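You operate a simulated robot arm through the tools that you are given. There is no shell and no other tool. Be economical: measure what you need, move in short steps, check, and stop when the job is done.

You run a simulated two-armed robot. Do the job below in one go: nothing can be reset, and whatever is moved stays where it is left.

JOB
Take the lid off the seed tin labelled "peas" on the folding table and lay it down there. Fetch the short pale pot and set it on top of the beige pale fired pot. Put the tile sponge on the far end of the glaze bench away on the glaze shelf. Take the wire with the purple grip and leave it on the shelf under the glaze bench. Take the orange tin and leave it on the terracotta tile. The order is free. Set down upright: short pale pot, orange tin.
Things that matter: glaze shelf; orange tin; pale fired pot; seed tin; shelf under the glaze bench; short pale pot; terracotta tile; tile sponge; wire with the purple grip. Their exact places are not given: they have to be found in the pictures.

The check looks at the end state, three seconds after you hand in, the way a careful person would. Anything else that was tipped, shoved, dropped, spilled or broken makes it a failure. A push-on lid holds only when it is set on centred and level and pressed home; a screw cap is set on level and turned clockwise until tight.

ROBOT AND FRAMES
Two 7-joint arms with fingered hands on one trunk, on a base that drives. Base frame: it is fixed to the floor where the robot stands at the start and does not move with it; the origin is under the middle of the robot, x ahead of it, y to its left, z up; the surface under the hand at the start is at about z = 780. Lengths are in mm, angles in degrees, forces in N, time in s.
The left shoulder is at the start at [21, 208, 1323], the right one opposite. Places, roughly: glaze shelf (19x136 cm) [860, -2800, 1320]; orange tin (7x7x11 cm) [-2600, -2800, 800]; pale fired pot (7x7x7 cm) [500, -1300, 900]; seed tin [500, -250, 750]; shelf under the glaze bench (23x233 cm) [560, -2280, 300]; short pale pot (6x6x7 cm) [600, -1200, 900]; terracotta tile (8x8x2 cm) [-2600, -2200, 800]; tile sponge (8x5x4 cm) [900, -1200, 900]; wire with the purple grip (13x3x5 cm) [-1900, -4800, 900]. Payload 5 kg a hand.
Tool frame (each hand has its own): the origin (TCP) lies between the finger pads and is the grasp point; the fingertips stand 48 mm ahead of it; z points along the fingers, y is the line along which they close. The gripper opens to 160 mm. The gripper's body begins 56 mm behind the TCP. The gripper is a hand of 4 fingers: y runs from the thumb to the fingers, the wrist lies at [-26, -142, -252] in the tool frame, and closing takes about 1.5 s.
Orientation is that of the tool frame in the base frame, as a unit quaternion [w, x, y, z]. With the fingers straight down and the wrist toward the robot, the tool's x, y and z point along [0, 1, 0], [1, 0, 0] and [0, 0, -1] of the base frame.

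CONTROLS
- The arms move only by the tool jog_arm. It takes "left_series", "right_series" or both (then of equal length, played together; a hand with none holds still); each is a list of rows, each a list of 6 numbers: the turn, a rotation vector about the tool's x, y, z in degrees, then the shift along the tool's x, y, z in mm. In form: [[rx, ry, rz, x, y, z], ...]. A call has 1 to 12 rows; each row is the pose to reach, as a shift and turn from the pose commanded when the call began, along the tool's axes at that moment. "left_claw" and "right_claw" are, for a hand that has rows, the finger opening in mm, from 0 to 160, set as the call begins (left out, the last holds). Rows are played at 5 a second. More than 50 mm and 8.6 degrees between two rows, or a gripper value outside its range, and nothing of the call is played. A pose out of reach is approached as far as the arm can. The call stops where the force on the tool passes 40 N (or 10 N more than at its start, if that is more) or the arm is blocked; 0.2 s more then pass. The fingers move at their own pace (about 108 mm/s each) and stop on an object; they squeeze with about 33 N. The grip force told is the motor's: it shows also when the fingers shut on nothing. Time passes only in rows, and 0.2 s behind the last, so rows that repeat a pose let the fingers close. It gives the time, the measured TCP pose, the force on the tool (base axes), the opening and the grip force at its end, in the units of the frame above (readings bear some noise), with the torque about the TCP (base axes, N m) and any sound that the robot's microphone picked up.
- Cameras (640 x 400 px; columns grow to the right, rows downward): "scene" is now at [77, -54.9, 1501.9]; the picture's right is [-0.63, -0.77, 0.00], its down [-0.51, 0.42, -0.75] and it looks along [0.58, -0.47, -0.66] (base axes); focal length 280 px, centre (320, 200). "left" rides on the left gripper at [-87, -133, -189] in its tool frame; the picture's right is [-0.83, -0.26, 0.49], its down [0.51, -0.71, 0.49] and it looks along [0.22, 0.66, 0.72] (tool axes); focal length 238 px, centre (320, 200). "right" rides on the right gripper at [87, -133, -189] in its tool frame; the picture's right is [-0.83, 0.26, -0.49], its down [-0.51, -0.71, 0.49] and it looks along [-0.22, 0.66, 0.72] (tool axes); focal length 238 px, centre (320, 200).
- snapshot(camera): a new picture of that camera. The clock stands still meanwhile.
- lift_body(by): slides the trunk up (or, below 0, down) by that many mm; the arms and the scene camera ride with it, the base frame stays. It gives what a move gives, with no picture.
- steer(legs): drives the robot by 1 to 6 legs, each [ahead, left, turn to the left] in mm, mm and degrees, along the robot's own axes; the way and the turn of a leg run together, so that a leg with both is an arc; at most 1500 mm and 180 degrees a leg. The arms and the cameras ride along, it lands a little off, and it stops where it bumps. It gives what a move gives.
- move_fingers(index, middle, ring, thumb_bend, thumb_turn, hand): sets how far each is bent, from 0 (flat) to 1 (curled in); at 0.3 the hand is open as for a grip, at 0.7 the pads meet at the TCP. One left out holds its place. A second passes; each finger stops where it meets its share of the squeeze, and holds until it gets a number again. A gripper value or a shape takes the hand back. It gives what a move gives, with no picture; readings hold the bend of each and the force on the fingers (four entries, about 0 where the hand has none), thumb and palm. thumb_turn goes from beside the hand (0) to across from the fingers (1), as for a grip.
- hand_shape(shape, hand): the hand has 4 fingers and takes this shape, open, in about a second: jaw (thumb against the fingers, like two jaws); tri (thumb and two fingers); tip (a fingertip pinch); poke (one finger out to press); point (the index stretched); flat (the hand flat); cup (the hand cupped); fist (a fist). The gripper value then closes the fingers along that shape, each until it touches; the sizes above hold for jaw. It gives what a move gives, with no picture.
- turn_head(pan, tilt): turns the head with the scene camera to pan (to the left, within 86 degrees either way) and tilt (down, from -29 to 69), counted from straight ahead of the robot. It gives what a move gives.
- locate(camera, pixels): for up to 12 pixels [column, row] of the newest picture of that camera ("zoom" is the newest enlarged one), the place [x, y, z] in the base frame of the surface seen there, good to about 3 mm. The clock stands still meanwhile.
- inspect(camera, box): a new picture of the part [left, top, right, bottom] of that camera's present view, enlarged. The clock stands still meanwhile.
- close_job(): hands the job in; it is judged then, once.

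Keep the steps short. Do not move on a guess: measure, check each grasp and each placing, and mend mistakes. In all there are 110 turns and 108 pictures (those below and enlarged ones count). Leave the grippers open and the arms clear of the work at the hand-in unless told otherwise, and finish with a single line.

The tools are called after ">>>" as name(argument=value, ...) on one line, values as JSON. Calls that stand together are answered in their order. jog_arm: Moves the arms, as the interface text tells. Its arguments: {"type":"object","properties":{"left_series":{"type":"array"},"left_claw":{"type":"number"},"right_series":{"type":"array"},"right_claw":{"type":"number"}},"required":[]} The other tools are called the same way: lift_body (by) slides the trunk up or down; hand_shape (shape, hand) gives the hand a shape; move_fingers (index, middle, ring, thumb_bend, thumb_turn, hand) moves the fingers one by one; steer (legs) drives the base; turn_head (pan, tilt) turns the head that bears the scene camera; snapshot (camera) takes a picture; locate (camera, pixels) gives the place of the surface under pixels of a picture; inspect (camera, box) takes an enlarged picture of a part of a camera's view; close_job () hands the job in.

At the start:

```text
clock: 0.0
left_ee_pos: [693.2, 10.6, 1118.7]
left_tool_rot: [0.0, 0.707, 0.707, 0.0]
left_ft_force: [0.8, -0.2, 0.5]
left_wrist_torque: [0.01, 0.0, 0.0]
left_width: 159.7
left_grip_force: 0.0
left_shape: jaw
left_bend: [0.3, 0.3, 0.3, 0.3, 0.98]
left_finger forces: [0.1, 0.1, 0.0, 0.1, 0.1, 0.0]
right_ee_pos: [540.1, -515.4, 1197.7]
right_tool_rot: [0.0, 0.708, 0.707, 0.0]
right_ft_force: [-0.5, 0.1, -0.3]
right_wrist_torque: [0.0, 0.0, 0.0]
right_width: 159.7
right_grip_force: 0.0
right_shape: jaw
right_bend: [0.3, 0.3, 0.3, 0.3, 0.98]
right_finger forces: [0.0, 0.0, 0.0, 0.1, 0.1, 0.0]
trunk travel left (down, up): [-325.0, 365.0]
robot x, y, heading: [-1.9, 3.4, 0.0]
head pan, tilt: [-39.2, 41.4]
```

scene: 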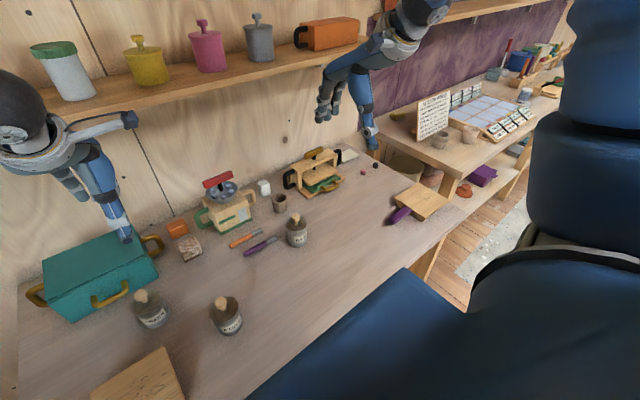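
right: 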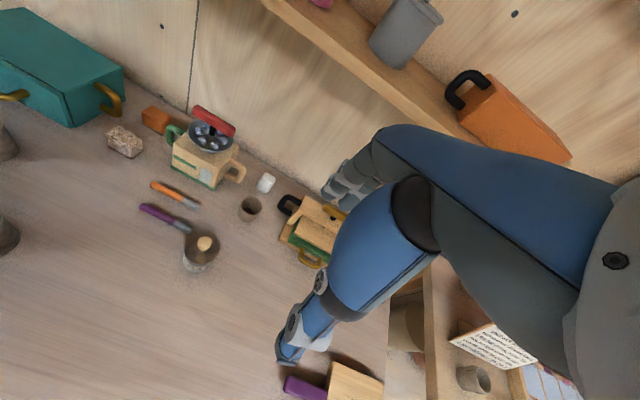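
left: 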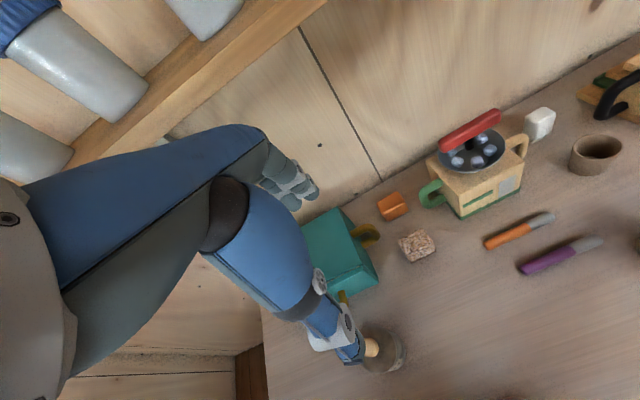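

I see three small tins with knob lids on the table ahead, at (152,315), (228,318) and (297,232). I enlarge them to read the labels.

>>> inspect(camera="scene", box=[110, 190, 350, 340])

>>> inspect(camera="scene", box=[370, 40, 580, 200])

```text
2.67 times, centred on (230, 265) of scene
```

zoom: 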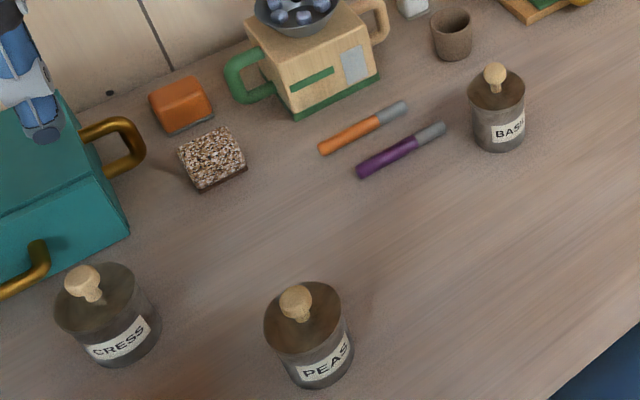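

```text
2.50 times, centred on (475, 120) of scene
```

zoom: 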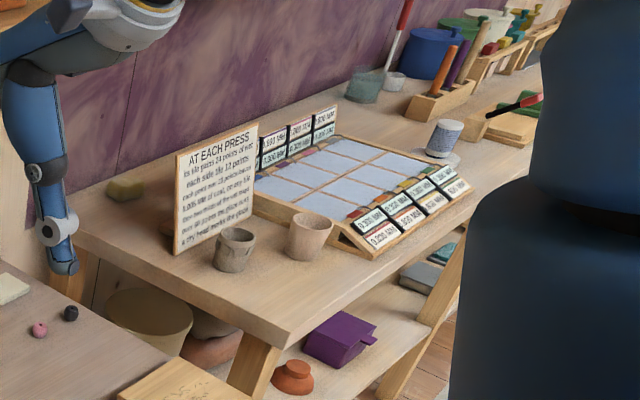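

The middle lower tin at (228,318) is "PEAS". I measure points on its lid and the pots and sponge in the zoomed view.

>>> locate(camera="zoom", pixels=[[125, 190], [234, 250], [310, 235], [310, 217], [232, 232], [290, 330], [200, 240], [450, 130], [490, 45], [145, 190], [107, 190], [340, 230]])

>>> locate(camera="scene", pixels=[[220, 303], [232, 330], [225, 310], [222, 338], [240, 305], [212, 312], [300, 345], [170, 345]])

>>> turn_head(pan=0, tilt=50)

>>> snapshot(camera="scene")

```text
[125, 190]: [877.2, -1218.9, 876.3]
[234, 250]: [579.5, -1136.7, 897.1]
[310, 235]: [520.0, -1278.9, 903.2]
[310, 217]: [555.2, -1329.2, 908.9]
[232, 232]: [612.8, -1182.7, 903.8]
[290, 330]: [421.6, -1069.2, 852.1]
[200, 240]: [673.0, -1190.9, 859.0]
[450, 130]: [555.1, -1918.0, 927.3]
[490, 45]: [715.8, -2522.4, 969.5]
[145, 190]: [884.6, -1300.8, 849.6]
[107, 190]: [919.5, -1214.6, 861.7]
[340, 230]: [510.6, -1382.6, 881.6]
```

```text
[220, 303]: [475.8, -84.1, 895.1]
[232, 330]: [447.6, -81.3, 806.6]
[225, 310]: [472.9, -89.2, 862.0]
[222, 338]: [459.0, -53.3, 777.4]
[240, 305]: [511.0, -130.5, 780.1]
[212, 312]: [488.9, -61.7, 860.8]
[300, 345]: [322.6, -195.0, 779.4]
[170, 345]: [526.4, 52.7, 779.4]
```

```text
clock: 1.1
left_ee_pos: [691.3, 9.1, 1119.1]
left_tool_rot: [0.0, 0.707, 0.707, 0.0]
left_ft_force: [0.3, -0.6, 0.1]
left_wrist_torque: [0.0, -0.01, 0.02]
left_width: 159.4
left_grip_force: 0.1
left_shape: jaw
left_bend: [0.3, 0.3, 0.3, 0.3, 0.98]
left_finger forces: [0.0, 0.0, 0.1, 0.0, 0.0, 0.1]
right_ee_pos: [541.0, -515.4, 1196.9]
right_tool_rot: [0.001, 0.707, 0.707, 0.0]
right_ft_force: [0.6, -0.6, -0.1]
right_wrist_torque: [-0.02, 0.0, -0.02]
right_width: 159.8
right_grip_force: 0.1
right_shape: jaw
right_bend: [0.3, 0.3, 0.3, 0.3, 0.98]
right_finger forces: [0.1, 0.0, 0.1, 0.0, 0.0, 0.0]
trunk travel left (down, up): [-325.0, 365.0]
robot x, y, heading: [1.4, 0.6, 0.1]
head pan, tilt: [0.0, 50.0]
```

```text
102 pictures are left
```

scene: 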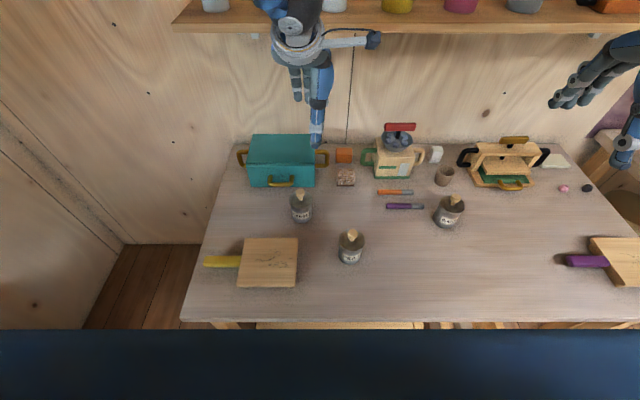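

Now the peas tin is at (350,245). I enlarge it to measure the lid and knob.

>>> inspect(camera="scene", box=[310, 210, 390, 270])

>>> snapshot(camera="left")

```text
6.67 times, centred on (350, 240) of scene
```

zoom: 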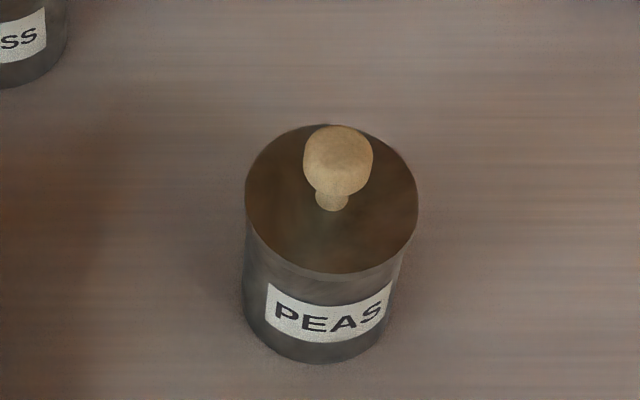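

```text
100 pictures are left
```

left: 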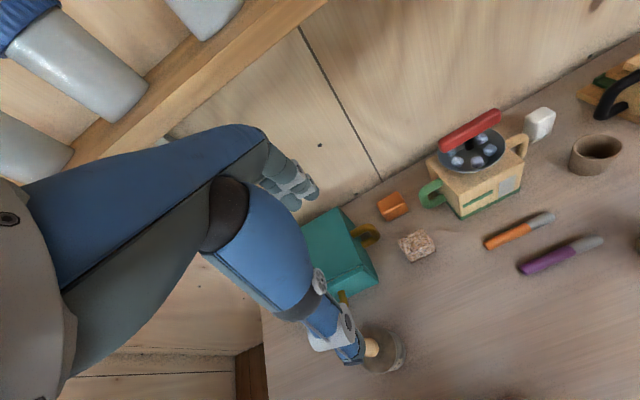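

>>> locate(camera="zoom", pixels=[[338, 150], [338, 130], [330, 205], [250, 200], [415, 200], [330, 268], [330, 240], [372, 160], [305, 160], [330, 350]])

```text
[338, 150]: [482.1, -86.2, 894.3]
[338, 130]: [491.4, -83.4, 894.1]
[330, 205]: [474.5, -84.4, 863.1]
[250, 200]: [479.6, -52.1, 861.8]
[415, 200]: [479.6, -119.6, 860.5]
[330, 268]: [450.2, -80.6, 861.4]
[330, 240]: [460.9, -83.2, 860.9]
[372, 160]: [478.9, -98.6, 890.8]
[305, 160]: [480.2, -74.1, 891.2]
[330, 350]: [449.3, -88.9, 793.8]
```

The lid is centred near (482,-85), its top at z 861, knob up to 896. I move the right hand above it at its present height while the left hand goes aside.

>>> jog_arm(right_series=[[0, 0, 0, 43, -6, 0], [0, 0, 0, 86, -12, 0], [0, 0, 0, 129, -18, 0], [0, 0, 0, 172, -24, 0], [0, 0, 0, 215, -30, 0], [0, 0, 0, 258, -36, 0], [0, 0, 0, 301, -42, 0], [0, 0, 0, 344, -48, 0], [0, 0, 0, 387, -54, 0], [0, 0, 0, 430, -59, 0], [0, 0, 0, 430, -59, 45], [0, 0, 0, 430, -59, 90]], left_series=[[0, 0, 0, 20, -10, 0], [0, 0, 0, 40, -20, 0], [0, 0, 0, 60, -30, 0], [0, 0, 0, 80, -40, 0], [0, 0, 0, 100, -50, 0], [0, 0, 0, 120, -60, 0], [0, 0, 0, 140, -70, 0], [0, 0, 0, 160, -80, 0], [0, 0, 0, 180, -90, 0], [0, 0, 0, 200, -100, 0], [0, 0, 0, 200, -100, 0], [0, 0, 0, 200, -100, 0]], right_claw=90)

>>> snapshot(camera="right")

>>> snapshot(camera="scene")

```text
clock: 3.7
left_ee_pos: [595.1, 208.0, 1117.7]
left_tool_rot: [-0.002, 0.707, 0.707, -0.001]
left_ft_force: [2.1, -0.2, -1.8]
left_wrist_torque: [0.07, 0.28, -0.01]
left_width: 159.7
left_grip_force: 0.1
left_shape: jaw
left_bend: [0.3, 0.3, 0.3, 0.3, 0.98]
left_finger forces: [0.1, 0.0, 0.0, 0.1, 0.0, 0.1]
right_ee_pos: [485.1, -88.2, 1107.7]
right_tool_rot: [-0.002, 0.707, 0.707, 0.001]
right_ft_force: [2.4, 0.0, -0.4]
right_wrist_torque: [0.03, 0.28, 0.06]
right_width: 89.9
right_grip_force: 0.1
right_shape: jaw
right_bend: [0.74, 0.42, 0.39, 0.67, 1.0]
right_finger forces: [0.0, 0.0, 0.0, 0.0, 0.0, 0.1]
right hand out of reach, approached as far as the arm can: row 6, 7, 8, 9
trunk travel left (down, up): [-325.0, 365.0]
robot x, y, heading: [2.4, -5.2, 0.1]
head pan, tilt: [0.0, 50.0]
```

```text
99 pictures are left
```

right: 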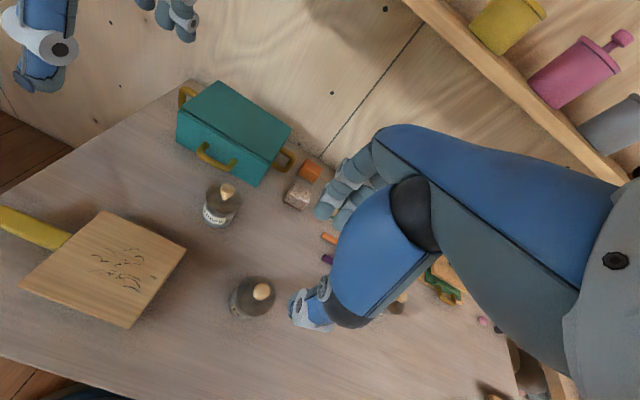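

```text
98 pictures are left
```

scene: 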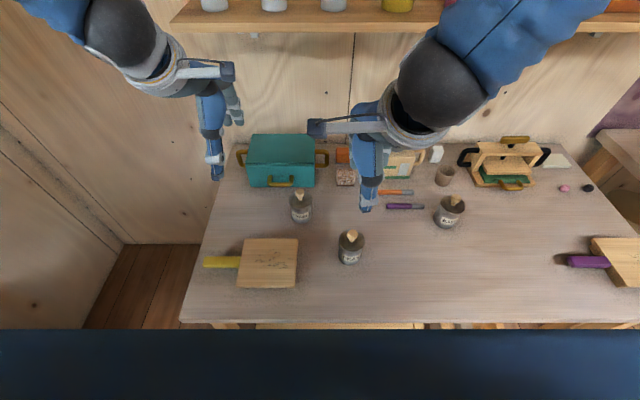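

The hand stands over the tin. I lower it to about z 950 and look again.

>>> jog_arm(right_series=[[0, 0, 0, 2, -3, 40], [0, 0, 0, 2, -3, 80], [0, 0, 0, 2, -3, 120], [0, 0, 0, 2, -3, 155], [0, 0, 0, 2, -3, 155]], right_claw=90)

>>> snapshot(camera="right")

>>> inspect(camera="scene", box=[300, 150, 440, 270])

```text
clock: 4.9
left_ee_pos: [590.3, 210.3, 1119.6]
left_tool_rot: [0.0, 0.707, 0.707, 0.0]
left_ft_force: [-1.3, -0.6, 0.3]
left_wrist_torque: [-0.02, -0.09, 0.03]
left_width: 159.9
left_grip_force: 0.1
left_shape: jaw
left_bend: [0.3, 0.3, 0.3, 0.3, 0.98]
left_finger forces: [0.0, 0.0, 0.0, 0.1, 0.0, 0.0]
right_ee_pos: [475.2, -85.3, 954.1]
right_tool_rot: [0.0, 0.707, 0.707, 0.0]
right_ft_force: [-1.0, 0.5, -0.4]
right_wrist_torque: [-0.04, -0.05, 0.01]
right_width: 89.8
right_grip_force: 0.1
right_shape: jaw
right_bend: [0.74, 0.42, 0.39, 0.67, 1.0]
right_finger forces: [0.1, 0.1, 0.1, 0.1, 0.0, 0.0]
trunk travel left (down, up): [-325.0, 365.0]
robot x, y, heading: [2.3, 1.1, -0.1]
head pan, tilt: [0.0, 50.0]
```

```text
97 pictures are left
```

right: 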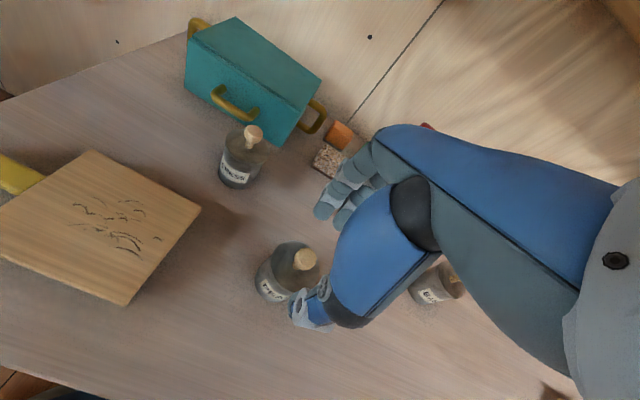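

```text
3.33 times, centred on (370, 210) of scene
```

zoom: 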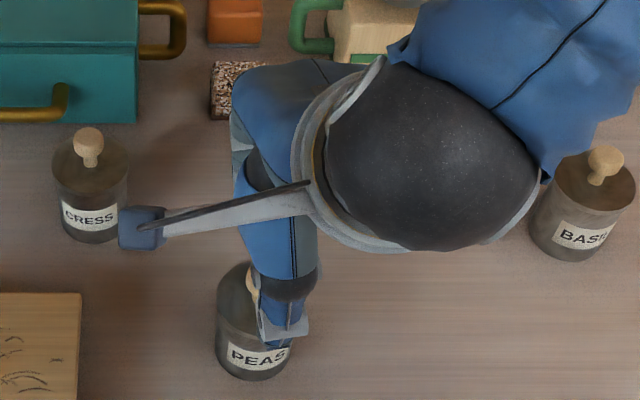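

I measure thumb tip, fingertips and knob in the right picture to learn the hand's true geometry.

>>> locate(camera="right", pixels=[[299, 322], [322, 211], [343, 220], [305, 258], [305, 250], [325, 290], [345, 190], [335, 262], [298, 300]])

```text
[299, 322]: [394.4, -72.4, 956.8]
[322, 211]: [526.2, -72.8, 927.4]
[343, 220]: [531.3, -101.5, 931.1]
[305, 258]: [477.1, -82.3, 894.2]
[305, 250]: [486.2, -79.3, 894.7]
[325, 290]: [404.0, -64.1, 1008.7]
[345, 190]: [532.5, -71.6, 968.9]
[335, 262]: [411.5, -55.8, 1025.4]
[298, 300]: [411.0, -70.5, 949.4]
```

Fingertips reach z≈927, thumb tip z≈945. Before committing I try the fingertip-pinch shape here, clear of the knob, and look.

>>> hand_shape(shape="tip", hand="right")

>>> jog_arm(right_series=[[0, 0, 0, 0, 0, 0], [0, 0, 0, 0, 0, 0], [0, 0, 0, 0, 0, 0], [0, 0, 0, 0, 0, 0], [0, 0, 0, 0, 0, 0], [0, 0, 0, 0, 0, 0]], right_claw=45)

>>> snapshot(camera="right")

```text
clock: 5.8
left_ee_pos: [592.0, 210.0, 1118.5]
left_tool_rot: [0.001, 0.707, 0.707, 0.001]
left_ft_force: [-1.2, -0.1, 0.0]
left_wrist_torque: [0.01, -0.01, -0.02]
left_width: 159.9
left_grip_force: 0.1
left_shape: jaw
left_bend: [0.3, 0.3, 0.3, 0.3, 0.98]
left_finger forces: [0.0, 0.0, 0.0, 0.0, 0.1, 0.0]
right_ee_pos: [476.9, -85.0, 954.8]
right_tool_rot: [0.0, 0.707, 0.707, -0.001]
right_ft_force: [-0.1, 0.3, 0.0]
right_wrist_torque: [0.01, -0.02, 0.0]
right_width: 160.0
right_grip_force: 0.0
right_shape: tip
right_bend: [0.3, 0.98, 0.99, 0.3, 0.98]
right_finger forces: [0.0, 0.1, 0.1, 0.1, 0.1, 0.0]
trunk travel left (down, up): [-325.0, 365.0]
robot x, y, heading: [-1.3, 0.0, 0.1]
head pan, tilt: [0.0, 50.0]
```

```text
clock: 7.2
left_ee_pos: [591.3, 211.0, 1118.4]
left_tool_rot: [0.0, 0.707, 0.707, 0.0]
left_ft_force: [0.0, 0.1, -0.3]
left_wrist_torque: [0.0, -0.01, 0.0]
left_width: 159.7
left_grip_force: 0.0
left_shape: jaw
left_bend: [0.3, 0.3, 0.3, 0.3, 0.98]
left_finger forces: [0.0, 0.0, 0.1, 0.1, 0.0, 0.0]
right_ee_pos: [477.3, -85.9, 951.9]
right_tool_rot: [0.0, 0.707, 0.707, 0.001]
right_ft_force: [0.4, 0.6, 0.1]
right_wrist_torque: [-0.01, 0.02, 0.0]
right_width: 45.8
right_grip_force: 0.1
right_shape: tip
right_bend: [0.73, 0.98, 0.99, 0.74, 1.0]
right_finger forces: [0.1, 0.0, 0.1, 0.0, 0.0, 0.0]
trunk travel left (down, up): [-325.0, 365.0]
robot x, y, heading: [-0.7, 3.2, 0.2]
head pan, tilt: [0.0, 50.0]
```

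```text
95 pictures are left
```

right: 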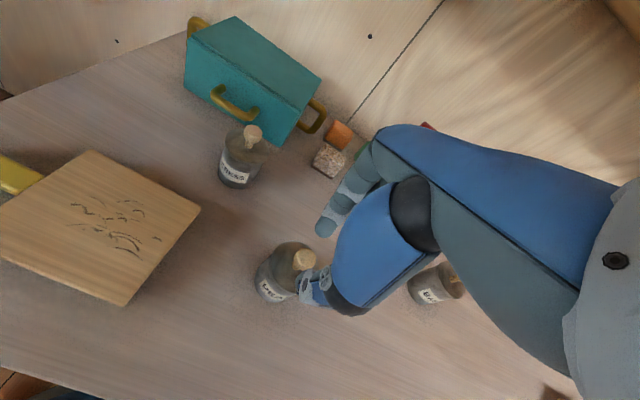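

>>> locate(camera="right", pixels=[[326, 230], [320, 226], [302, 290], [308, 300], [328, 268], [320, 275], [340, 200], [300, 275]])

```text
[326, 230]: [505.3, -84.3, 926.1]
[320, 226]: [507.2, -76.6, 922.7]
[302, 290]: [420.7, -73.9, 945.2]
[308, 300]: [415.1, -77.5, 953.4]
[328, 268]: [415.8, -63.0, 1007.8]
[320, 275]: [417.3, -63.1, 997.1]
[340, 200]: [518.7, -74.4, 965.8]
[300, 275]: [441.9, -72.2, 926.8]
```

The index and thumb tips oppose each other about 30 mm below the TCP. I shift 7 mm ahead, descend to TCP z≈900, and close on the knob.

>>> jog_arm(right_series=[[0, 0, 0, 0, 7, 0], [0, 0, 0, 0, 7, 20], [0, 0, 0, 0, 7, 40], [0, 0, 0, 0, 7, 52], [0, 0, 0, 0, 7, 52]], right_claw=60)

>>> snapshot(camera="right")

```text
clock: 8.4
left_ee_pos: [589.8, 211.2, 1118.1]
left_tool_rot: [0.0, 0.707, 0.707, 0.0]
left_ft_force: [0.6, -0.3, -0.3]
left_wrist_torque: [-0.02, 0.07, -0.01]
left_width: 159.7
left_grip_force: 0.1
left_shape: jaw
left_bend: [0.3, 0.3, 0.3, 0.3, 0.98]
left_finger forces: [0.0, 0.0, 0.1, 0.1, 0.0, 0.0]
right_ee_pos: [485.8, -83.7, 904.7]
right_tool_rot: [0.001, 0.706, 0.708, 0.002]
right_ft_force: [-5.2, 1.4, 34.9]
right_wrist_torque: [-0.03, 1.67, -0.05]
right_width: 62.7
right_grip_force: 0.0
right_shape: tip
right_bend: [0.73, 0.98, 0.99, 0.74, 1.0]
right_finger forces: [0.0, 0.0, 0.0, 0.1, 34.8, 0.1]
trunk travel left (down, up): [-325.0, 365.0]
robot x, y, heading: [2.9, -1.4, -0.0]
head pan, tilt: [0.0, 50.0]
```

```text
94 pictures are left
```

right: 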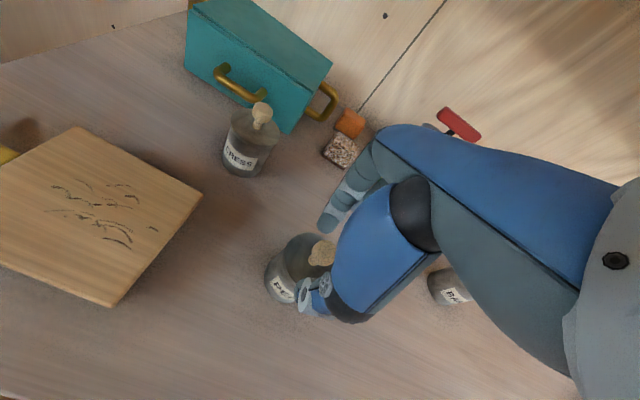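

The thumb is pressing on the lid (35 N up). I rise 7 mm, then close.

>>> jog_arm(right_series=[[0, 0, 0, 0, -1, -8], [0, 0, 0, 0, -1, -8]], right_claw=60)

>>> inspect(camera="right", box=[240, 180, 400, 340])

```text
clock: 9.0
left_ee_pos: [590.8, 208.8, 1120.1]
left_tool_rot: [0.0, 0.707, 0.707, 0.0]
left_ft_force: [-0.4, 0.7, 1.1]
left_wrist_torque: [0.03, -0.01, 0.03]
left_width: 159.7
left_grip_force: 0.1
left_shape: jaw
left_bend: [0.3, 0.3, 0.3, 0.3, 0.98]
left_finger forces: [0.1, 0.1, 0.1, 0.1, 0.0, 0.0]
right_ee_pos: [482.6, -84.1, 908.9]
right_tool_rot: [0.0, 0.707, 0.707, -0.001]
right_ft_force: [0.4, 0.1, 0.1]
right_wrist_torque: [-0.04, -0.03, 0.01]
right_width: 59.7
right_grip_force: 0.1
right_shape: tip
right_bend: [0.73, 0.98, 0.99, 0.73, 1.0]
right_finger forces: [0.0, 0.1, 0.0, 0.0, 0.0, 0.1]
trunk travel left (down, up): [-325.0, 365.0]
robot x, y, heading: [2.2, -0.7, 0.3]
head pan, tilt: [0.0, 50.0]
```

```text
2.50 times, centred on (320, 260) of right
```

zoom: 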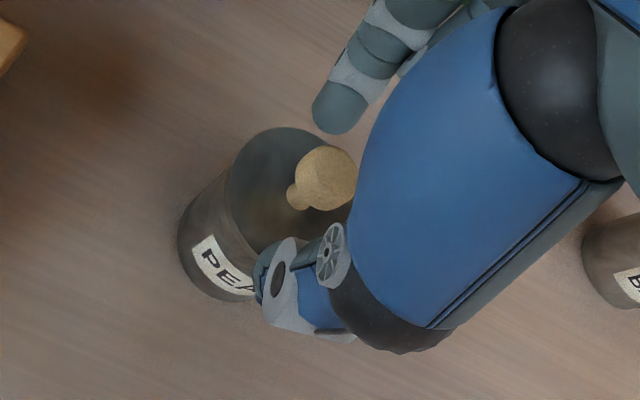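

Forces are zero; the knob stands between index and thumb. I close.

>>> jog_arm(right_series=[[0, 0, 0, 0, 0, 0], [0, 0, 0, 0, 0, 0], [0, 0, 0, 0, 0, 0], [0, 0, 0, 0, 0, 0], [0, 0, 0, 0, 0, 0], [0, 0, 0, 0, 0, 0], [0, 0, 0, 0, 0, 0]], right_claw=5)

>>> inspect(camera="right", box=[240, 180, 400, 340])

```text
clock: 10.6
left_ee_pos: [590.4, 209.4, 1118.5]
left_tool_rot: [0.0, 0.707, 0.707, 0.0]
left_ft_force: [-0.8, 1.1, 0.5]
left_wrist_torque: [0.02, -0.01, -0.01]
left_width: 159.7
left_grip_force: 0.0
left_shape: jaw
left_bend: [0.3, 0.3, 0.3, 0.3, 0.98]
left_finger forces: [0.0, 0.0, 0.1, 0.0, 0.0, 0.0]
right_ee_pos: [483.5, -84.3, 908.9]
right_tool_rot: [0.0, 0.707, 0.707, 0.0]
right_ft_force: [0.1, 0.7, 6.6]
right_wrist_torque: [0.01, -0.1, -0.01]
right_width: 33.5
right_grip_force: 32.8
right_shape: tip
right_bend: [0.72, 1.0, 1.0, 0.74, 1.0]
right_finger forces: [28.9, 0.0, 0.1, 0.0, 30.1, 0.1]
trunk travel left (down, up): [-325.0, 365.0]
robot x, y, heading: [1.6, 0.9, -0.2]
head pan, tilt: [0.0, 50.0]
```

```text
2.50 times, centred on (320, 260) of right
```

zoom: 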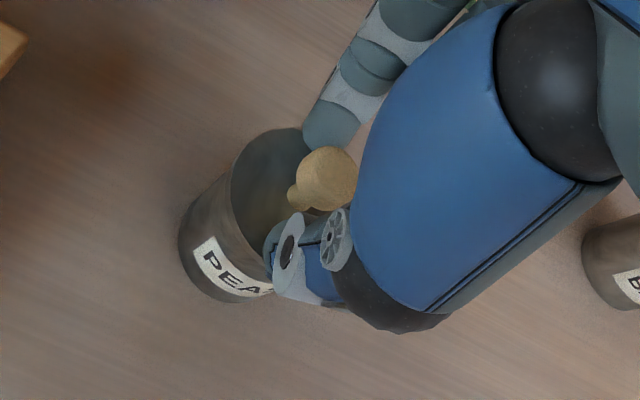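

Held with about 30 N on index and thumb. I lift in small steps and watch whether only the lid comes.

>>> jog_arm(right_series=[[0, 0, 0, 0, 0, -4], [0, 0, 0, 0, 0, -8], [0, 0, 0, 0, 0, -12], [0, 0, 0, 0, 0, -16], [0, 0, 0, 0, 0, -20]])

>>> inspect(camera="right", box=[220, 180, 400, 340])

>>> inspect(camera="scene", box=[300, 150, 440, 270])

```text
clock: 11.8
left_ee_pos: [591.2, 209.7, 1118.7]
left_tool_rot: [0.0, 0.707, 0.707, 0.0]
left_ft_force: [-0.4, 0.1, 0.0]
left_wrist_torque: [-0.03, -0.01, -0.02]
left_width: 159.8
left_grip_force: 0.1
left_shape: jaw
left_bend: [0.3, 0.3, 0.3, 0.3, 0.98]
left_finger forces: [0.1, 0.1, 0.0, 0.0, 0.1, 0.0]
right_ee_pos: [484.5, -83.7, 929.8]
right_tool_rot: [0.0, 0.707, 0.707, 0.0]
right_ft_force: [-0.6, 0.7, -0.1]
right_wrist_torque: [0.0, -0.01, 0.01]
right_width: 32.8
right_grip_force: 33.0
right_shape: tip
right_bend: [0.72, 1.0, 1.0, 0.74, 1.0]
right_finger forces: [28.6, 0.0, 0.0, 0.1, 29.4, 0.0]
trunk travel left (down, up): [-325.0, 365.0]
robot x, y, heading: [-0.8, -2.1, 0.3]
head pan, tilt: [0.0, 50.0]
heard: snap
```

```text
2.50 times, centred on (310, 260) of right
```

zoom: 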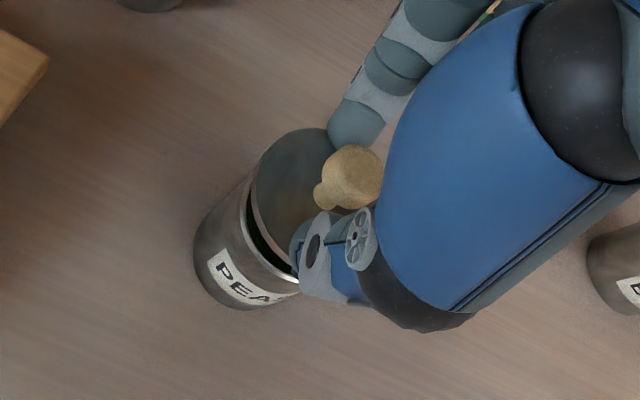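

```text
3.33 times, centred on (370, 210) of scene
```

zoom: 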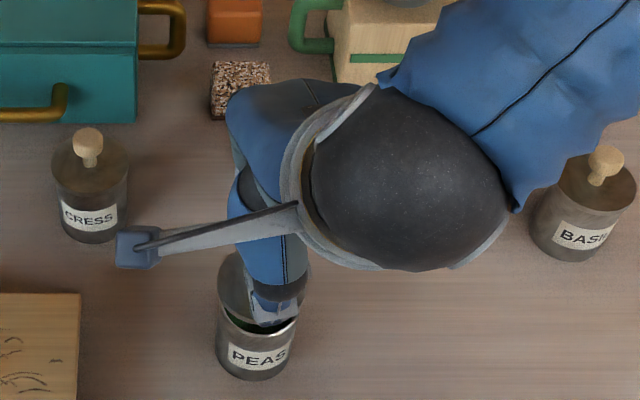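

The lid snapped off cleanly and the tin stayed. I lift higher, carry it to the empty spot near (410,-200), and go down partway.

>>> jog_arm(right_series=[[0, 0, 0, 0, 0, -40], [0, 0, 0, 0, 0, -60], [0, 0, 0, -40, -25, -60], [0, 0, 0, -80, -50, -60], [0, 0, 0, -116, -74, -60], [0, 0, 0, -116, -74, -20], [0, 0, 0, -116, -74, 20], [0, 0, 0, -116, -74, 60], [0, 0, 0, -116, -74, 60]])

>>> snapshot(camera="right")

>>> snapshot(camera="scene")

```text
clock: 13.8
left_ee_pos: [590.2, 210.1, 1118.0]
left_tool_rot: [0.0, 0.707, 0.707, 0.0]
left_ft_force: [-0.2, 0.2, 0.5]
left_wrist_torque: [-0.02, -0.02, 0.0]
left_width: 159.8
left_grip_force: 0.0
left_shape: jaw
left_bend: [0.3, 0.3, 0.3, 0.3, 0.98]
left_finger forces: [0.1, 0.0, 0.0, 0.0, 0.0, 0.0]
right_ee_pos: [416.3, -198.2, 862.1]
right_tool_rot: [0.0, 0.707, 0.707, 0.0]
right_ft_force: [-0.2, 1.5, -0.7]
right_wrist_torque: [0.0, -0.01, 0.02]
right_width: 32.9
right_grip_force: 33.2
right_shape: tip
right_bend: [0.72, 1.0, 1.0, 0.74, 1.0]
right_finger forces: [28.4, 0.0, 0.0, 0.0, 29.0, 0.0]
right hand out of reach, approached as far as the arm can: row 4, 5, 6, 7, 8, 9
trunk travel left (down, up): [-325.0, 365.0]
robot x, y, heading: [-1.4, -0.5, -0.0]
head pan, tilt: [0.0, 50.0]
```

```text
89 pictures are left
```

right: 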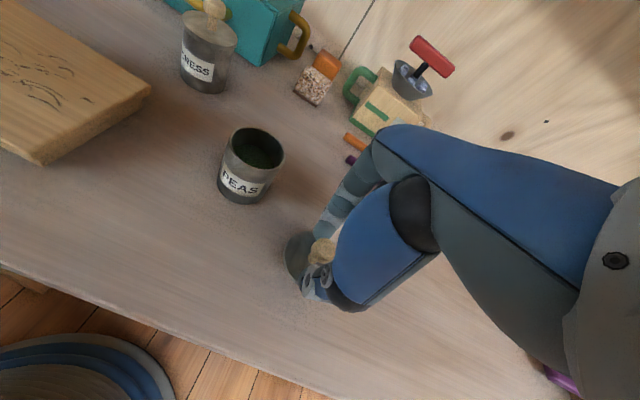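

```text
88 pictures are left
```

scene: 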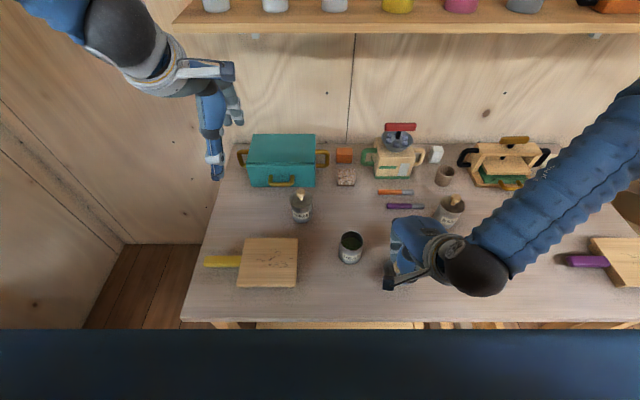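

Lid is about 20 mm above the table. I lower in small steps until it touches.

>>> jog_arm(right_series=[[0, 0, 0, 0, 4, 5], [0, 0, 0, 0, 4, 10], [0, 0, 0, 0, 4, 13], [0, 0, 0, 0, 4, 16], [0, 0, 0, 0, 4, 18]])

```text
clock: 15.0
left_ee_pos: [591.6, 209.3, 1118.9]
left_tool_rot: [0.001, 0.707, 0.707, -0.001]
left_ft_force: [0.3, 0.6, 0.2]
left_wrist_torque: [0.01, -0.01, 0.03]
left_width: 159.8
left_grip_force: 0.1
left_shape: jaw
left_bend: [0.3, 0.3, 0.3, 0.3, 0.98]
left_finger forces: [0.0, 0.0, 0.0, 0.0, 0.0, 0.0]
right_ee_pos: [421.0, -198.7, 844.5]
right_tool_rot: [0.0, 0.707, 0.707, 0.0]
right_ft_force: [-0.3, 0.9, 0.5]
right_wrist_torque: [0.0, 0.03, 0.0]
right_width: 32.6
right_grip_force: 33.1
right_shape: tip
right_bend: [0.72, 1.0, 1.0, 0.74, 1.0]
right_finger forces: [28.6, 0.0, 0.1, 0.1, 28.9, 0.0]
trunk travel left (down, up): [-325.0, 365.0]
robot x, y, heading: [2.1, -5.7, 0.3]
head pan, tilt: [0.0, 50.0]
```

>>> jog_arm(right_series=[[0, 0, 0, 0, 0, 2], [0, 0, 0, 0, 0, 4], [0, 0, 0, 0, 0, 6], [0, 0, 0, 0, 0, 8]])

>>> inspect(camera="right", box=[220, 180, 400, 340])

```text
clock: 16.0
left_ee_pos: [590.8, 209.4, 1119.7]
left_tool_rot: [0.0, 0.707, 0.707, 0.001]
left_ft_force: [-0.5, -0.5, 0.3]
left_wrist_torque: [0.0, 0.04, -0.03]
left_width: 159.8
left_grip_force: 0.2
left_shape: jaw
left_bend: [0.3, 0.3, 0.3, 0.3, 0.98]
left_finger forces: [0.1, 0.1, 0.0, 0.0, 0.0, 0.1]
right_ee_pos: [421.7, -198.0, 840.5]
right_tool_rot: [-0.001, 0.708, 0.706, -0.001]
right_ft_force: [-0.7, 0.1, -0.1]
right_wrist_torque: [0.03, -0.02, -0.02]
right_width: 32.8
right_grip_force: 33.4
right_shape: tip
right_bend: [0.72, 1.0, 1.0, 0.74, 1.0]
right_finger forces: [28.6, 0.1, 0.0, 0.0, 29.0, 0.0]
trunk travel left (down, up): [-325.0, 365.0]
robot x, y, heading: [-4.3, -0.0, 0.1]
head pan, tilt: [0.0, 50.0]
```

```text
2.50 times, centred on (310, 260) of right
```

zoom: 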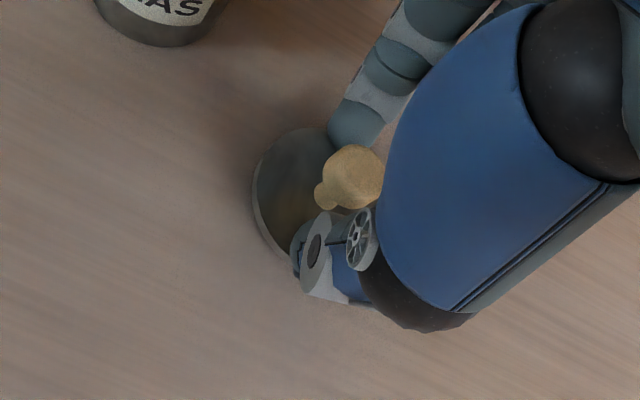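

>>> jog_arm(right_series=[[0, 0, 0, 0, 0, 2], [0, 0, 0, 0, 0, 4], [0, 0, 0, 0, 0, 6], [0, 0, 0, 0, 0, 8], [0, 0, 0, 0, 0, 10]])

>>> locate(camera="zoom", pixels=[[280, 190], [300, 150], [350, 165], [255, 200], [200, 250]])

```text
clock: 17.2
left_ee_pos: [589.9, 209.7, 1119.7]
left_tool_rot: [0.0, 0.707, 0.708, 0.0]
left_ft_force: [0.2, 0.1, 0.5]
left_wrist_torque: [0.03, 0.01, 0.03]
left_width: 160.0
left_grip_force: 0.1
left_shape: jaw
left_bend: [0.3, 0.3, 0.3, 0.3, 0.98]
left_finger forces: [0.1, 0.0, 0.1, 0.0, 0.0, 0.0]
right_ee_pos: [423.9, -198.9, 834.0]
right_tool_rot: [0.001, 0.709, 0.705, -0.004]
right_ft_force: [1.5, -3.7, 31.6]
right_wrist_torque: [-0.15, -0.89, -0.12]
right_width: 32.3
right_grip_force: 32.8
right_shape: tip
right_bend: [0.72, 1.0, 1.0, 0.74, 1.0]
right_finger forces: [44.2, 0.0, 0.0, 0.0, 30.8, 0.0]
right hand out of reach, approached as far as the arm can: row 1, 2, 4, 5
trunk travel left (down, up): [-325.0, 365.0]
robot x, y, heading: [-1.4, -3.2, 0.2]
head pan, tilt: [0.0, 50.0]
```

```text
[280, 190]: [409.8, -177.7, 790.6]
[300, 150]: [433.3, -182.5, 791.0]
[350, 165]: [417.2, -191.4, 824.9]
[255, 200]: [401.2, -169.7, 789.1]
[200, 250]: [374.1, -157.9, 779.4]
```

The lid touched the table (31 N). I ease up 2 mm, open the fingers and rise straight up.

>>> jog_arm(right_series=[[0, 0, 0, 0, 0, -5], [0, 0, 0, 0, 0, -5]])

>>> jog_arm(right_series=[[0, 0, 0, 0, 0, 0], [0, 0, 0, 0, 0, 0], [0, 0, 0, 0, 0, 0], [0, 0, 0, 0, 0, -20], [0, 0, 0, 0, 0, -60], [0, 0, 0, 0, 0, -100], [0, 0, 0, 0, 0, -150], [0, 0, 0, 0, 0, -200]], right_claw=80)

>>> snapshot(camera="right")

```text
clock: 17.9
left_ee_pos: [591.5, 210.5, 1118.2]
left_tool_rot: [-0.001, 0.707, 0.707, 0.0]
left_ft_force: [1.0, -0.4, -0.7]
left_wrist_torque: [0.02, 0.09, 0.04]
left_width: 159.6
left_grip_force: 0.1
left_shape: jaw
left_bend: [0.3, 0.3, 0.3, 0.3, 0.98]
left_finger forces: [0.0, 0.0, 0.0, 0.0, 0.0, 0.0]
right_ee_pos: [423.9, -198.9, 833.0]
right_tool_rot: [0.001, 0.708, 0.706, -0.002]
right_ft_force: [-4.2, -2.4, 19.0]
right_wrist_torque: [-0.09, 0.0, -0.07]
right_width: 32.2
right_grip_force: 33.0
right_shape: tip
right_bend: [0.72, 1.0, 1.0, 0.74, 1.0]
right_finger forces: [40.5, 0.0, 0.1, 0.0, 33.9, 0.0]
right hand out of reach, approached as far as the arm can: row 1, 2
trunk travel left (down, up): [-325.0, 365.0]
robot x, y, heading: [4.0, -0.1, 0.2]
head pan, tilt: [0.0, 50.0]
stopped in row 2 (right hand): the force on the tool passed its limit at 43 N (the readings are from after the stop); the commanded pose is now the measured one
```

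```text
clock: 19.6
left_ee_pos: [589.8, 210.6, 1120.2]
left_tool_rot: [0.0, 0.708, 0.707, 0.0]
left_ft_force: [-0.1, 0.9, -1.0]
left_wrist_torque: [-0.11, -0.09, -0.01]
left_width: 159.7
left_grip_force: 0.1
left_shape: jaw
left_bend: [0.3, 0.3, 0.3, 0.3, 0.98]
left_finger forces: [0.0, 0.1, 0.1, 0.0, 0.0, 0.0]
right_ee_pos: [478.9, -178.6, 1026.2]
right_tool_rot: [0.0, 0.708, 0.706, -0.006]
right_ft_force: [-2.1, -0.2, -1.0]
right_wrist_torque: [-0.02, -0.17, -0.02]
right_width: 79.9
right_grip_force: 0.1
right_shape: tip
right_bend: [0.73, 0.98, 0.99, 0.7, 1.0]
right_finger forces: [0.0, 0.0, 0.1, 0.0, 0.0, 0.1]
right hand out of reach, approached as far as the arm can: row 5, 6, 7, 8
trunk travel left (down, up): [-325.0, 365.0]
robot x, y, heading: [-2.0, -2.1, 0.0]
head pan, tilt: [0.0, 50.0]
```

```text
86 pictures are left
```

right: 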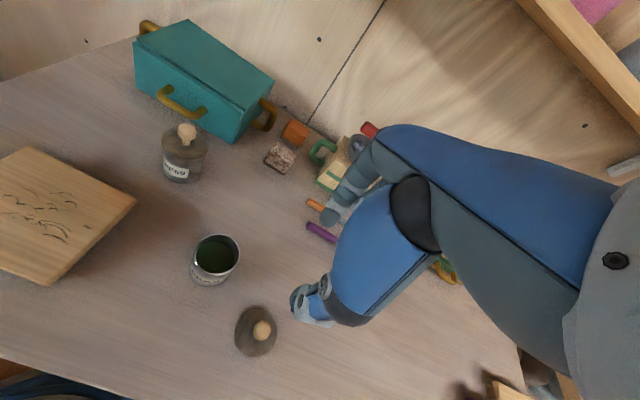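

The lid lies flat on the table at (255,330). I bring the right hand back up and out, then look right along the floor.

>>> jog_arm(right_series=[[0, 0, 0, -30, 0, -35], [0, 0, 0, -70, 0, -65], [0, 0, 0, -115, 0, -95], [0, 0, 0, -160, 0, -125], [0, 0, 0, -200, 0, -150], [0, 0, 0, -245, 0, -170], [0, 0, 0, -290, 0, -170]], right_claw=160)

>>> turn_head(pan=-80, tilt=35)

>>> snapshot(camera="scene")

```text
refused: row 3 steps farther than a row can; nothing moved
```

```text
clock: 21.2
left_ee_pos: [592.2, 210.6, 1118.3]
left_tool_rot: [0.0, 0.707, 0.707, 0.0]
left_ft_force: [-0.4, 0.2, -0.5]
left_wrist_torque: [-0.04, 0.01, -0.02]
left_width: 159.7
left_grip_force: 0.0
left_shape: jaw
left_bend: [0.3, 0.3, 0.3, 0.3, 0.98]
left_finger forces: [0.0, 0.1, 0.1, 0.0, 0.1, 0.0]
right_ee_pos: [482.7, -178.7, 1027.4]
right_tool_rot: [0.002, 0.709, 0.705, -0.004]
right_ft_force: [-0.6, -0.2, 0.9]
right_wrist_torque: [0.01, 0.0, 0.03]
right_width: 80.0
right_grip_force: 0.0
right_shape: tip
right_bend: [0.73, 0.98, 0.99, 0.7, 1.0]
right_finger forces: [0.0, 0.1, 0.0, 0.0, 0.0, 0.1]
trunk travel left (down, up): [-325.0, 365.0]
robot x, y, heading: [1.8, -3.7, 0.2]
head pan, tilt: [-80.0, 35.0]
```

```text
85 pictures are left
```

scene: 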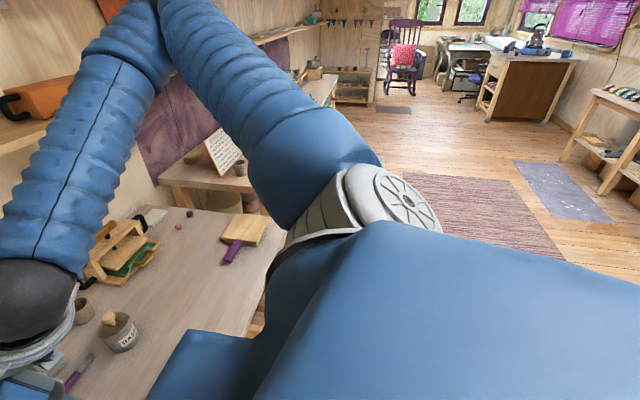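

Floor is clear. I lift the right hand with smaller steps and then back off and drive right towards the glaze bench.

>>> jog_arm(right_series=[[0, 0, 0, -30, 0, -35], [0, 0, 0, -60, 0, -65], [0, 0, 0, -95, 0, -95], [0, 0, 0, -130, 0, -125], [0, 0, 0, -170, 0, -150], [0, 0, 0, -210, 0, -170], [0, 0, 0, -250, 0, -170], [0, 0, 0, -290, 0, -170], [0, 0, 0, -330, 0, -170]], right_claw=160)

>>> hand_shape(shape="jaw", hand="right")

>>> steer(legs=[[-250, 0, 0], [0, -1000, 0]])

>>> turn_head(pan=-20, tilt=30)

>>> snapshot(camera="scene")

```text
clock: 23.2
left_ee_pos: [590.5, 209.1, 1118.8]
left_tool_rot: [0.0, 0.708, 0.707, 0.0]
left_ft_force: [0.7, -0.6, -0.6]
left_wrist_torque: [0.07, -0.06, 0.03]
left_width: 159.8
left_grip_force: 0.2
left_shape: jaw
left_bend: [0.3, 0.3, 0.3, 0.3, 0.98]
left_finger forces: [0.0, 0.0, 0.1, 0.0, 0.0, 0.0]
right_ee_pos: [478.1, -513.1, 1199.1]
right_tool_rot: [0.002, 0.708, 0.706, -0.004]
right_ft_force: [-0.3, -0.6, 0.0]
right_wrist_torque: [0.13, -0.02, 0.01]
right_width: 159.9
right_grip_force: 0.1
right_shape: tip
right_bend: [0.3, 0.98, 0.99, 0.3, 0.98]
right_finger forces: [0.0, 0.1, 0.0, 0.0, 0.0, 0.0]
right hand out of reach, approached as far as the arm can: row 1, 2, 3
trunk travel left (down, up): [-325.0, 365.0]
robot x, y, heading: [-1.7, -1.8, 0.3]
head pan, tilt: [-80.0, 35.0]
```

```text
clock: 24.1
left_ee_pos: [591.0, 208.7, 1119.6]
left_tool_rot: [0.001, 0.707, 0.707, 0.0]
left_ft_force: [0.1, -0.4, 0.7]
left_wrist_torque: [0.01, 0.01, -0.02]
left_width: 159.8
left_grip_force: 0.1
left_shape: jaw
left_bend: [0.3, 0.3, 0.3, 0.3, 0.98]
left_finger forces: [0.0, 0.0, 0.1, 0.0, 0.0, 0.0]
right_ee_pos: [477.5, -511.7, 1199.8]
right_tool_rot: [0.001, 0.709, 0.706, -0.004]
right_ft_force: [0.1, -0.1, -0.1]
right_wrist_torque: [0.0, 0.03, 0.01]
right_width: 159.8
right_grip_force: 0.0
right_shape: jaw
right_bend: [0.3, 0.3, 0.3, 0.3, 0.98]
right_finger forces: [0.1, 0.0, 0.0, 0.0, 0.0, 0.1]
trunk travel left (down, up): [-325.0, 365.0]
robot x, y, heading: [-1.0, -3.3, 0.2]
head pan, tilt: [-80.0, 35.0]
```

```text
clock: 30.7
left_ee_pos: [343.4, -792.4, 1119.6]
left_tool_rot: [0.0, 0.706, 0.708, 0.0]
left_ft_force: [0.4, -0.7, 0.2]
left_wrist_torque: [-0.03, -0.03, 0.01]
left_width: 159.6
left_grip_force: 0.1
left_shape: jaw
left_bend: [0.3, 0.3, 0.3, 0.3, 0.98]
left_finger forces: [0.0, 0.1, 0.0, 0.0, 0.0, 0.0]
right_ee_pos: [233.2, -1513.3, 1199.6]
right_tool_rot: [0.001, 0.708, 0.706, -0.004]
right_ft_force: [-0.2, -1.4, -0.1]
right_wrist_torque: [0.05, 0.02, 0.04]
right_width: 160.0
right_grip_force: 0.1
right_shape: jaw
right_bend: [0.3, 0.3, 0.3, 0.3, 0.98]
right_finger forces: [0.1, 0.0, 0.0, 0.0, 0.0, 0.0]
trunk travel left (down, up): [-325.0, 365.0]
robot x, y, heading: [-245.1, -1002.4, 0.0]
head pan, tilt: [-80.0, 35.0]
```

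```text
clock: 32.0
left_ee_pos: [343.8, -792.6, 1119.5]
left_tool_rot: [0.0, 0.707, 0.708, 0.0]
left_ft_force: [-0.3, -0.1, 0.7]
left_wrist_torque: [0.0, 0.02, 0.0]
left_width: 159.7
left_grip_force: 0.0
left_shape: jaw
left_bend: [0.3, 0.3, 0.3, 0.3, 0.98]
left_finger forces: [0.0, 0.1, 0.0, 0.0, 0.0, 0.1]
right_ee_pos: [233.3, -1512.2, 1199.3]
right_tool_rot: [0.002, 0.708, 0.707, -0.004]
right_ft_force: [-0.4, -0.2, -0.6]
right_wrist_torque: [-0.01, 0.02, 0.02]
right_width: 160.1
right_grip_force: 0.0
right_shape: jaw
right_bend: [0.3, 0.3, 0.3, 0.3, 0.98]
right_finger forces: [0.0, 0.0, 0.0, 0.0, 0.0, 0.1]
trunk travel left (down, up): [-325.0, 365.0]
robot x, y, heading: [-242.0, -1003.5, 0.2]
head pan, tilt: [-20.0, 30.0]
```

```text
84 pictures are left
```

scene: 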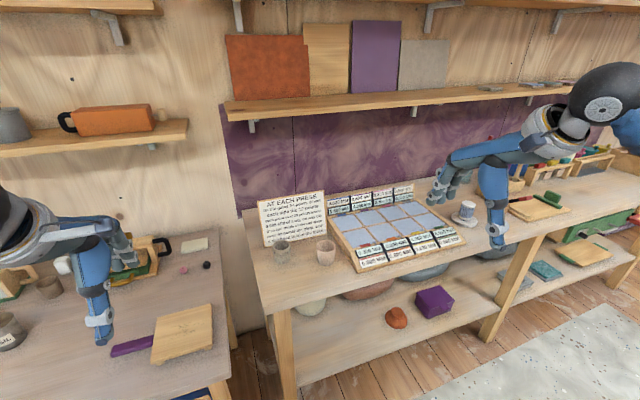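

I see the bench with the two pots at (282,250) and (325,250), and a shelf with slabs above. I enlarge and measure the shelf, then look farther right.

>>> locate(camera="scene", pixels=[[230, 106], [300, 103], [400, 97], [560, 90], [282, 250], [325, 250], [243, 215], [290, 380], [395, 318], [380, 355], [500, 300]])

>>> turn_head(pan=-60, tilt=25)

>>> snapshot(camera="scene")

```text
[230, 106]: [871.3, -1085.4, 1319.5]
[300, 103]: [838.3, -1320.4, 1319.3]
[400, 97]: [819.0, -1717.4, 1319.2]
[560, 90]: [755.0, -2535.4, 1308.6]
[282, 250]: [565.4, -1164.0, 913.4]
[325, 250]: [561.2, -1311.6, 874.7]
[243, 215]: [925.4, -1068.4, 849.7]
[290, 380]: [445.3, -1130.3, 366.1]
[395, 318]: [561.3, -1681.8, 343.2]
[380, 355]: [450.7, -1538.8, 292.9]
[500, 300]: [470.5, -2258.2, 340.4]
```

```text
clock: 33.1
left_ee_pos: [343.9, -791.4, 1118.5]
left_tool_rot: [0.0, 0.707, 0.708, 0.0]
left_ft_force: [-0.6, 0.0, 0.9]
left_wrist_torque: [-0.01, -0.02, -0.01]
left_width: 159.7
left_grip_force: 0.1
left_shape: jaw
left_bend: [0.3, 0.3, 0.3, 0.3, 0.98]
left_finger forces: [0.0, 0.0, 0.0, 0.1, 0.0, 0.0]
right_ee_pos: [234.1, -1513.3, 1198.9]
right_tool_rot: [0.001, 0.708, 0.707, -0.003]
right_ft_force: [0.9, 0.4, -0.2]
right_wrist_torque: [0.01, -0.01, -0.02]
right_width: 159.7
right_grip_force: 0.1
right_shape: jaw
right_bend: [0.3, 0.3, 0.3, 0.3, 0.98]
right_finger forces: [0.0, 0.1, 0.0, 0.0, 0.0, 0.0]
trunk travel left (down, up): [-325.0, 365.0]
robot x, y, heading: [-244.3, -1006.1, 0.1]
head pan, tilt: [-60.0, 25.0]
```

```text
83 pictures are left
```

scene: 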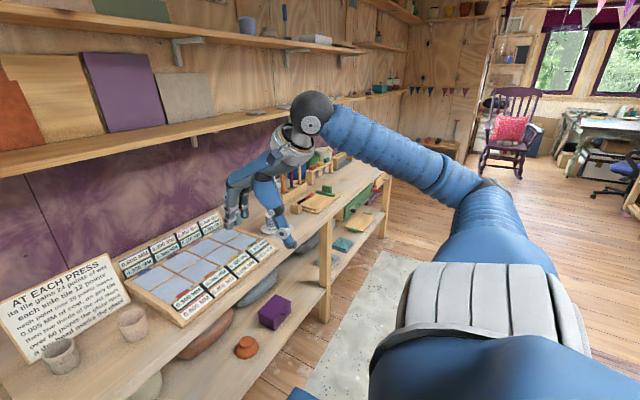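

I drive ahead to stand by the bench, then look down at the pots and sponge.

>>> steer(legs=[[230, 0, 0]])

>>> turn_head(pan=-20, tilt=45)

>>> snapshot(camera="scene")

>>> snapshot(camera="right")

```text
clock: 34.8
left_ee_pos: [575.7, -791.7, 1118.3]
left_tool_rot: [-0.001, 0.707, 0.708, -0.001]
left_ft_force: [0.7, 0.2, -0.4]
left_wrist_torque: [-0.03, 0.1, 0.01]
left_width: 159.9
left_grip_force: 0.0
left_shape: jaw
left_bend: [0.3, 0.3, 0.3, 0.3, 0.98]
left_finger forces: [0.0, 0.0, 0.0, 0.0, 0.1, 0.0]
right_ee_pos: [464.2, -1512.6, 1198.1]
right_tool_rot: [0.0, 0.708, 0.706, -0.004]
right_ft_force: [0.7, 1.2, -0.5]
right_wrist_torque: [-0.01, 0.11, -0.03]
right_width: 159.9
right_grip_force: 0.1
right_shape: jaw
right_bend: [0.3, 0.3, 0.3, 0.3, 0.98]
right_finger forces: [0.1, 0.0, 0.1, 0.0, 0.0, 0.1]
trunk travel left (down, up): [-325.0, 365.0]
robot x, y, heading: [-17.2, -1004.1, 0.2]
head pan, tilt: [-60.0, 25.0]
```

```text
clock: 35.9
left_ee_pos: [575.5, -791.0, 1118.7]
left_tool_rot: [0.0, 0.707, 0.707, 0.0]
left_ft_force: [0.4, 1.1, 0.2]
left_wrist_torque: [0.04, 0.03, 0.01]
left_width: 159.5
left_grip_force: 0.0
left_shape: jaw
left_bend: [0.3, 0.3, 0.3, 0.3, 0.98]
left_finger forces: [0.1, 0.0, 0.0, 0.0, 0.1, 0.1]
right_ee_pos: [462.8, -1513.0, 1198.5]
right_tool_rot: [0.001, 0.707, 0.707, -0.003]
right_ft_force: [0.3, 0.0, 0.4]
right_wrist_torque: [0.0, 0.0, -0.02]
right_width: 160.1
right_grip_force: 0.1
right_shape: jaw
right_bend: [0.3, 0.3, 0.3, 0.3, 0.98]
right_finger forces: [0.1, 0.0, 0.0, 0.1, 0.1, 0.0]
trunk travel left (down, up): [-325.0, 365.0]
robot x, y, heading: [-13.3, -1004.4, 0.2]
head pan, tilt: [-20.0, 45.0]
```

```text
82 pictures are left
```

scene: 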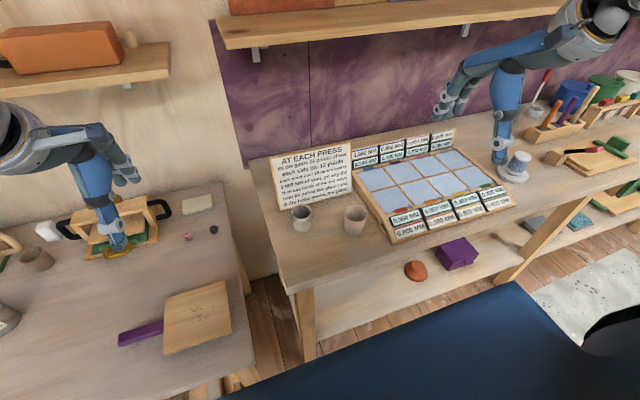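

```text
81 pictures are left
```

right: 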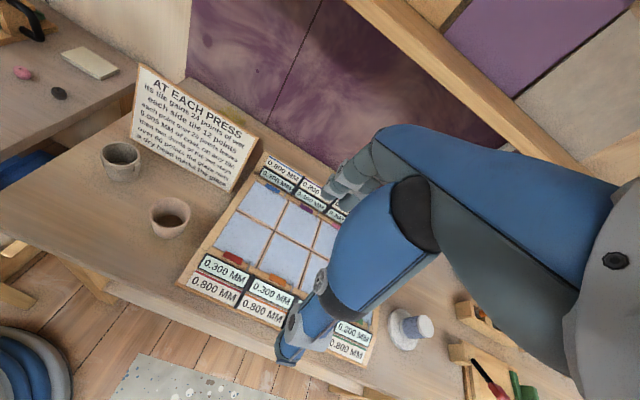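

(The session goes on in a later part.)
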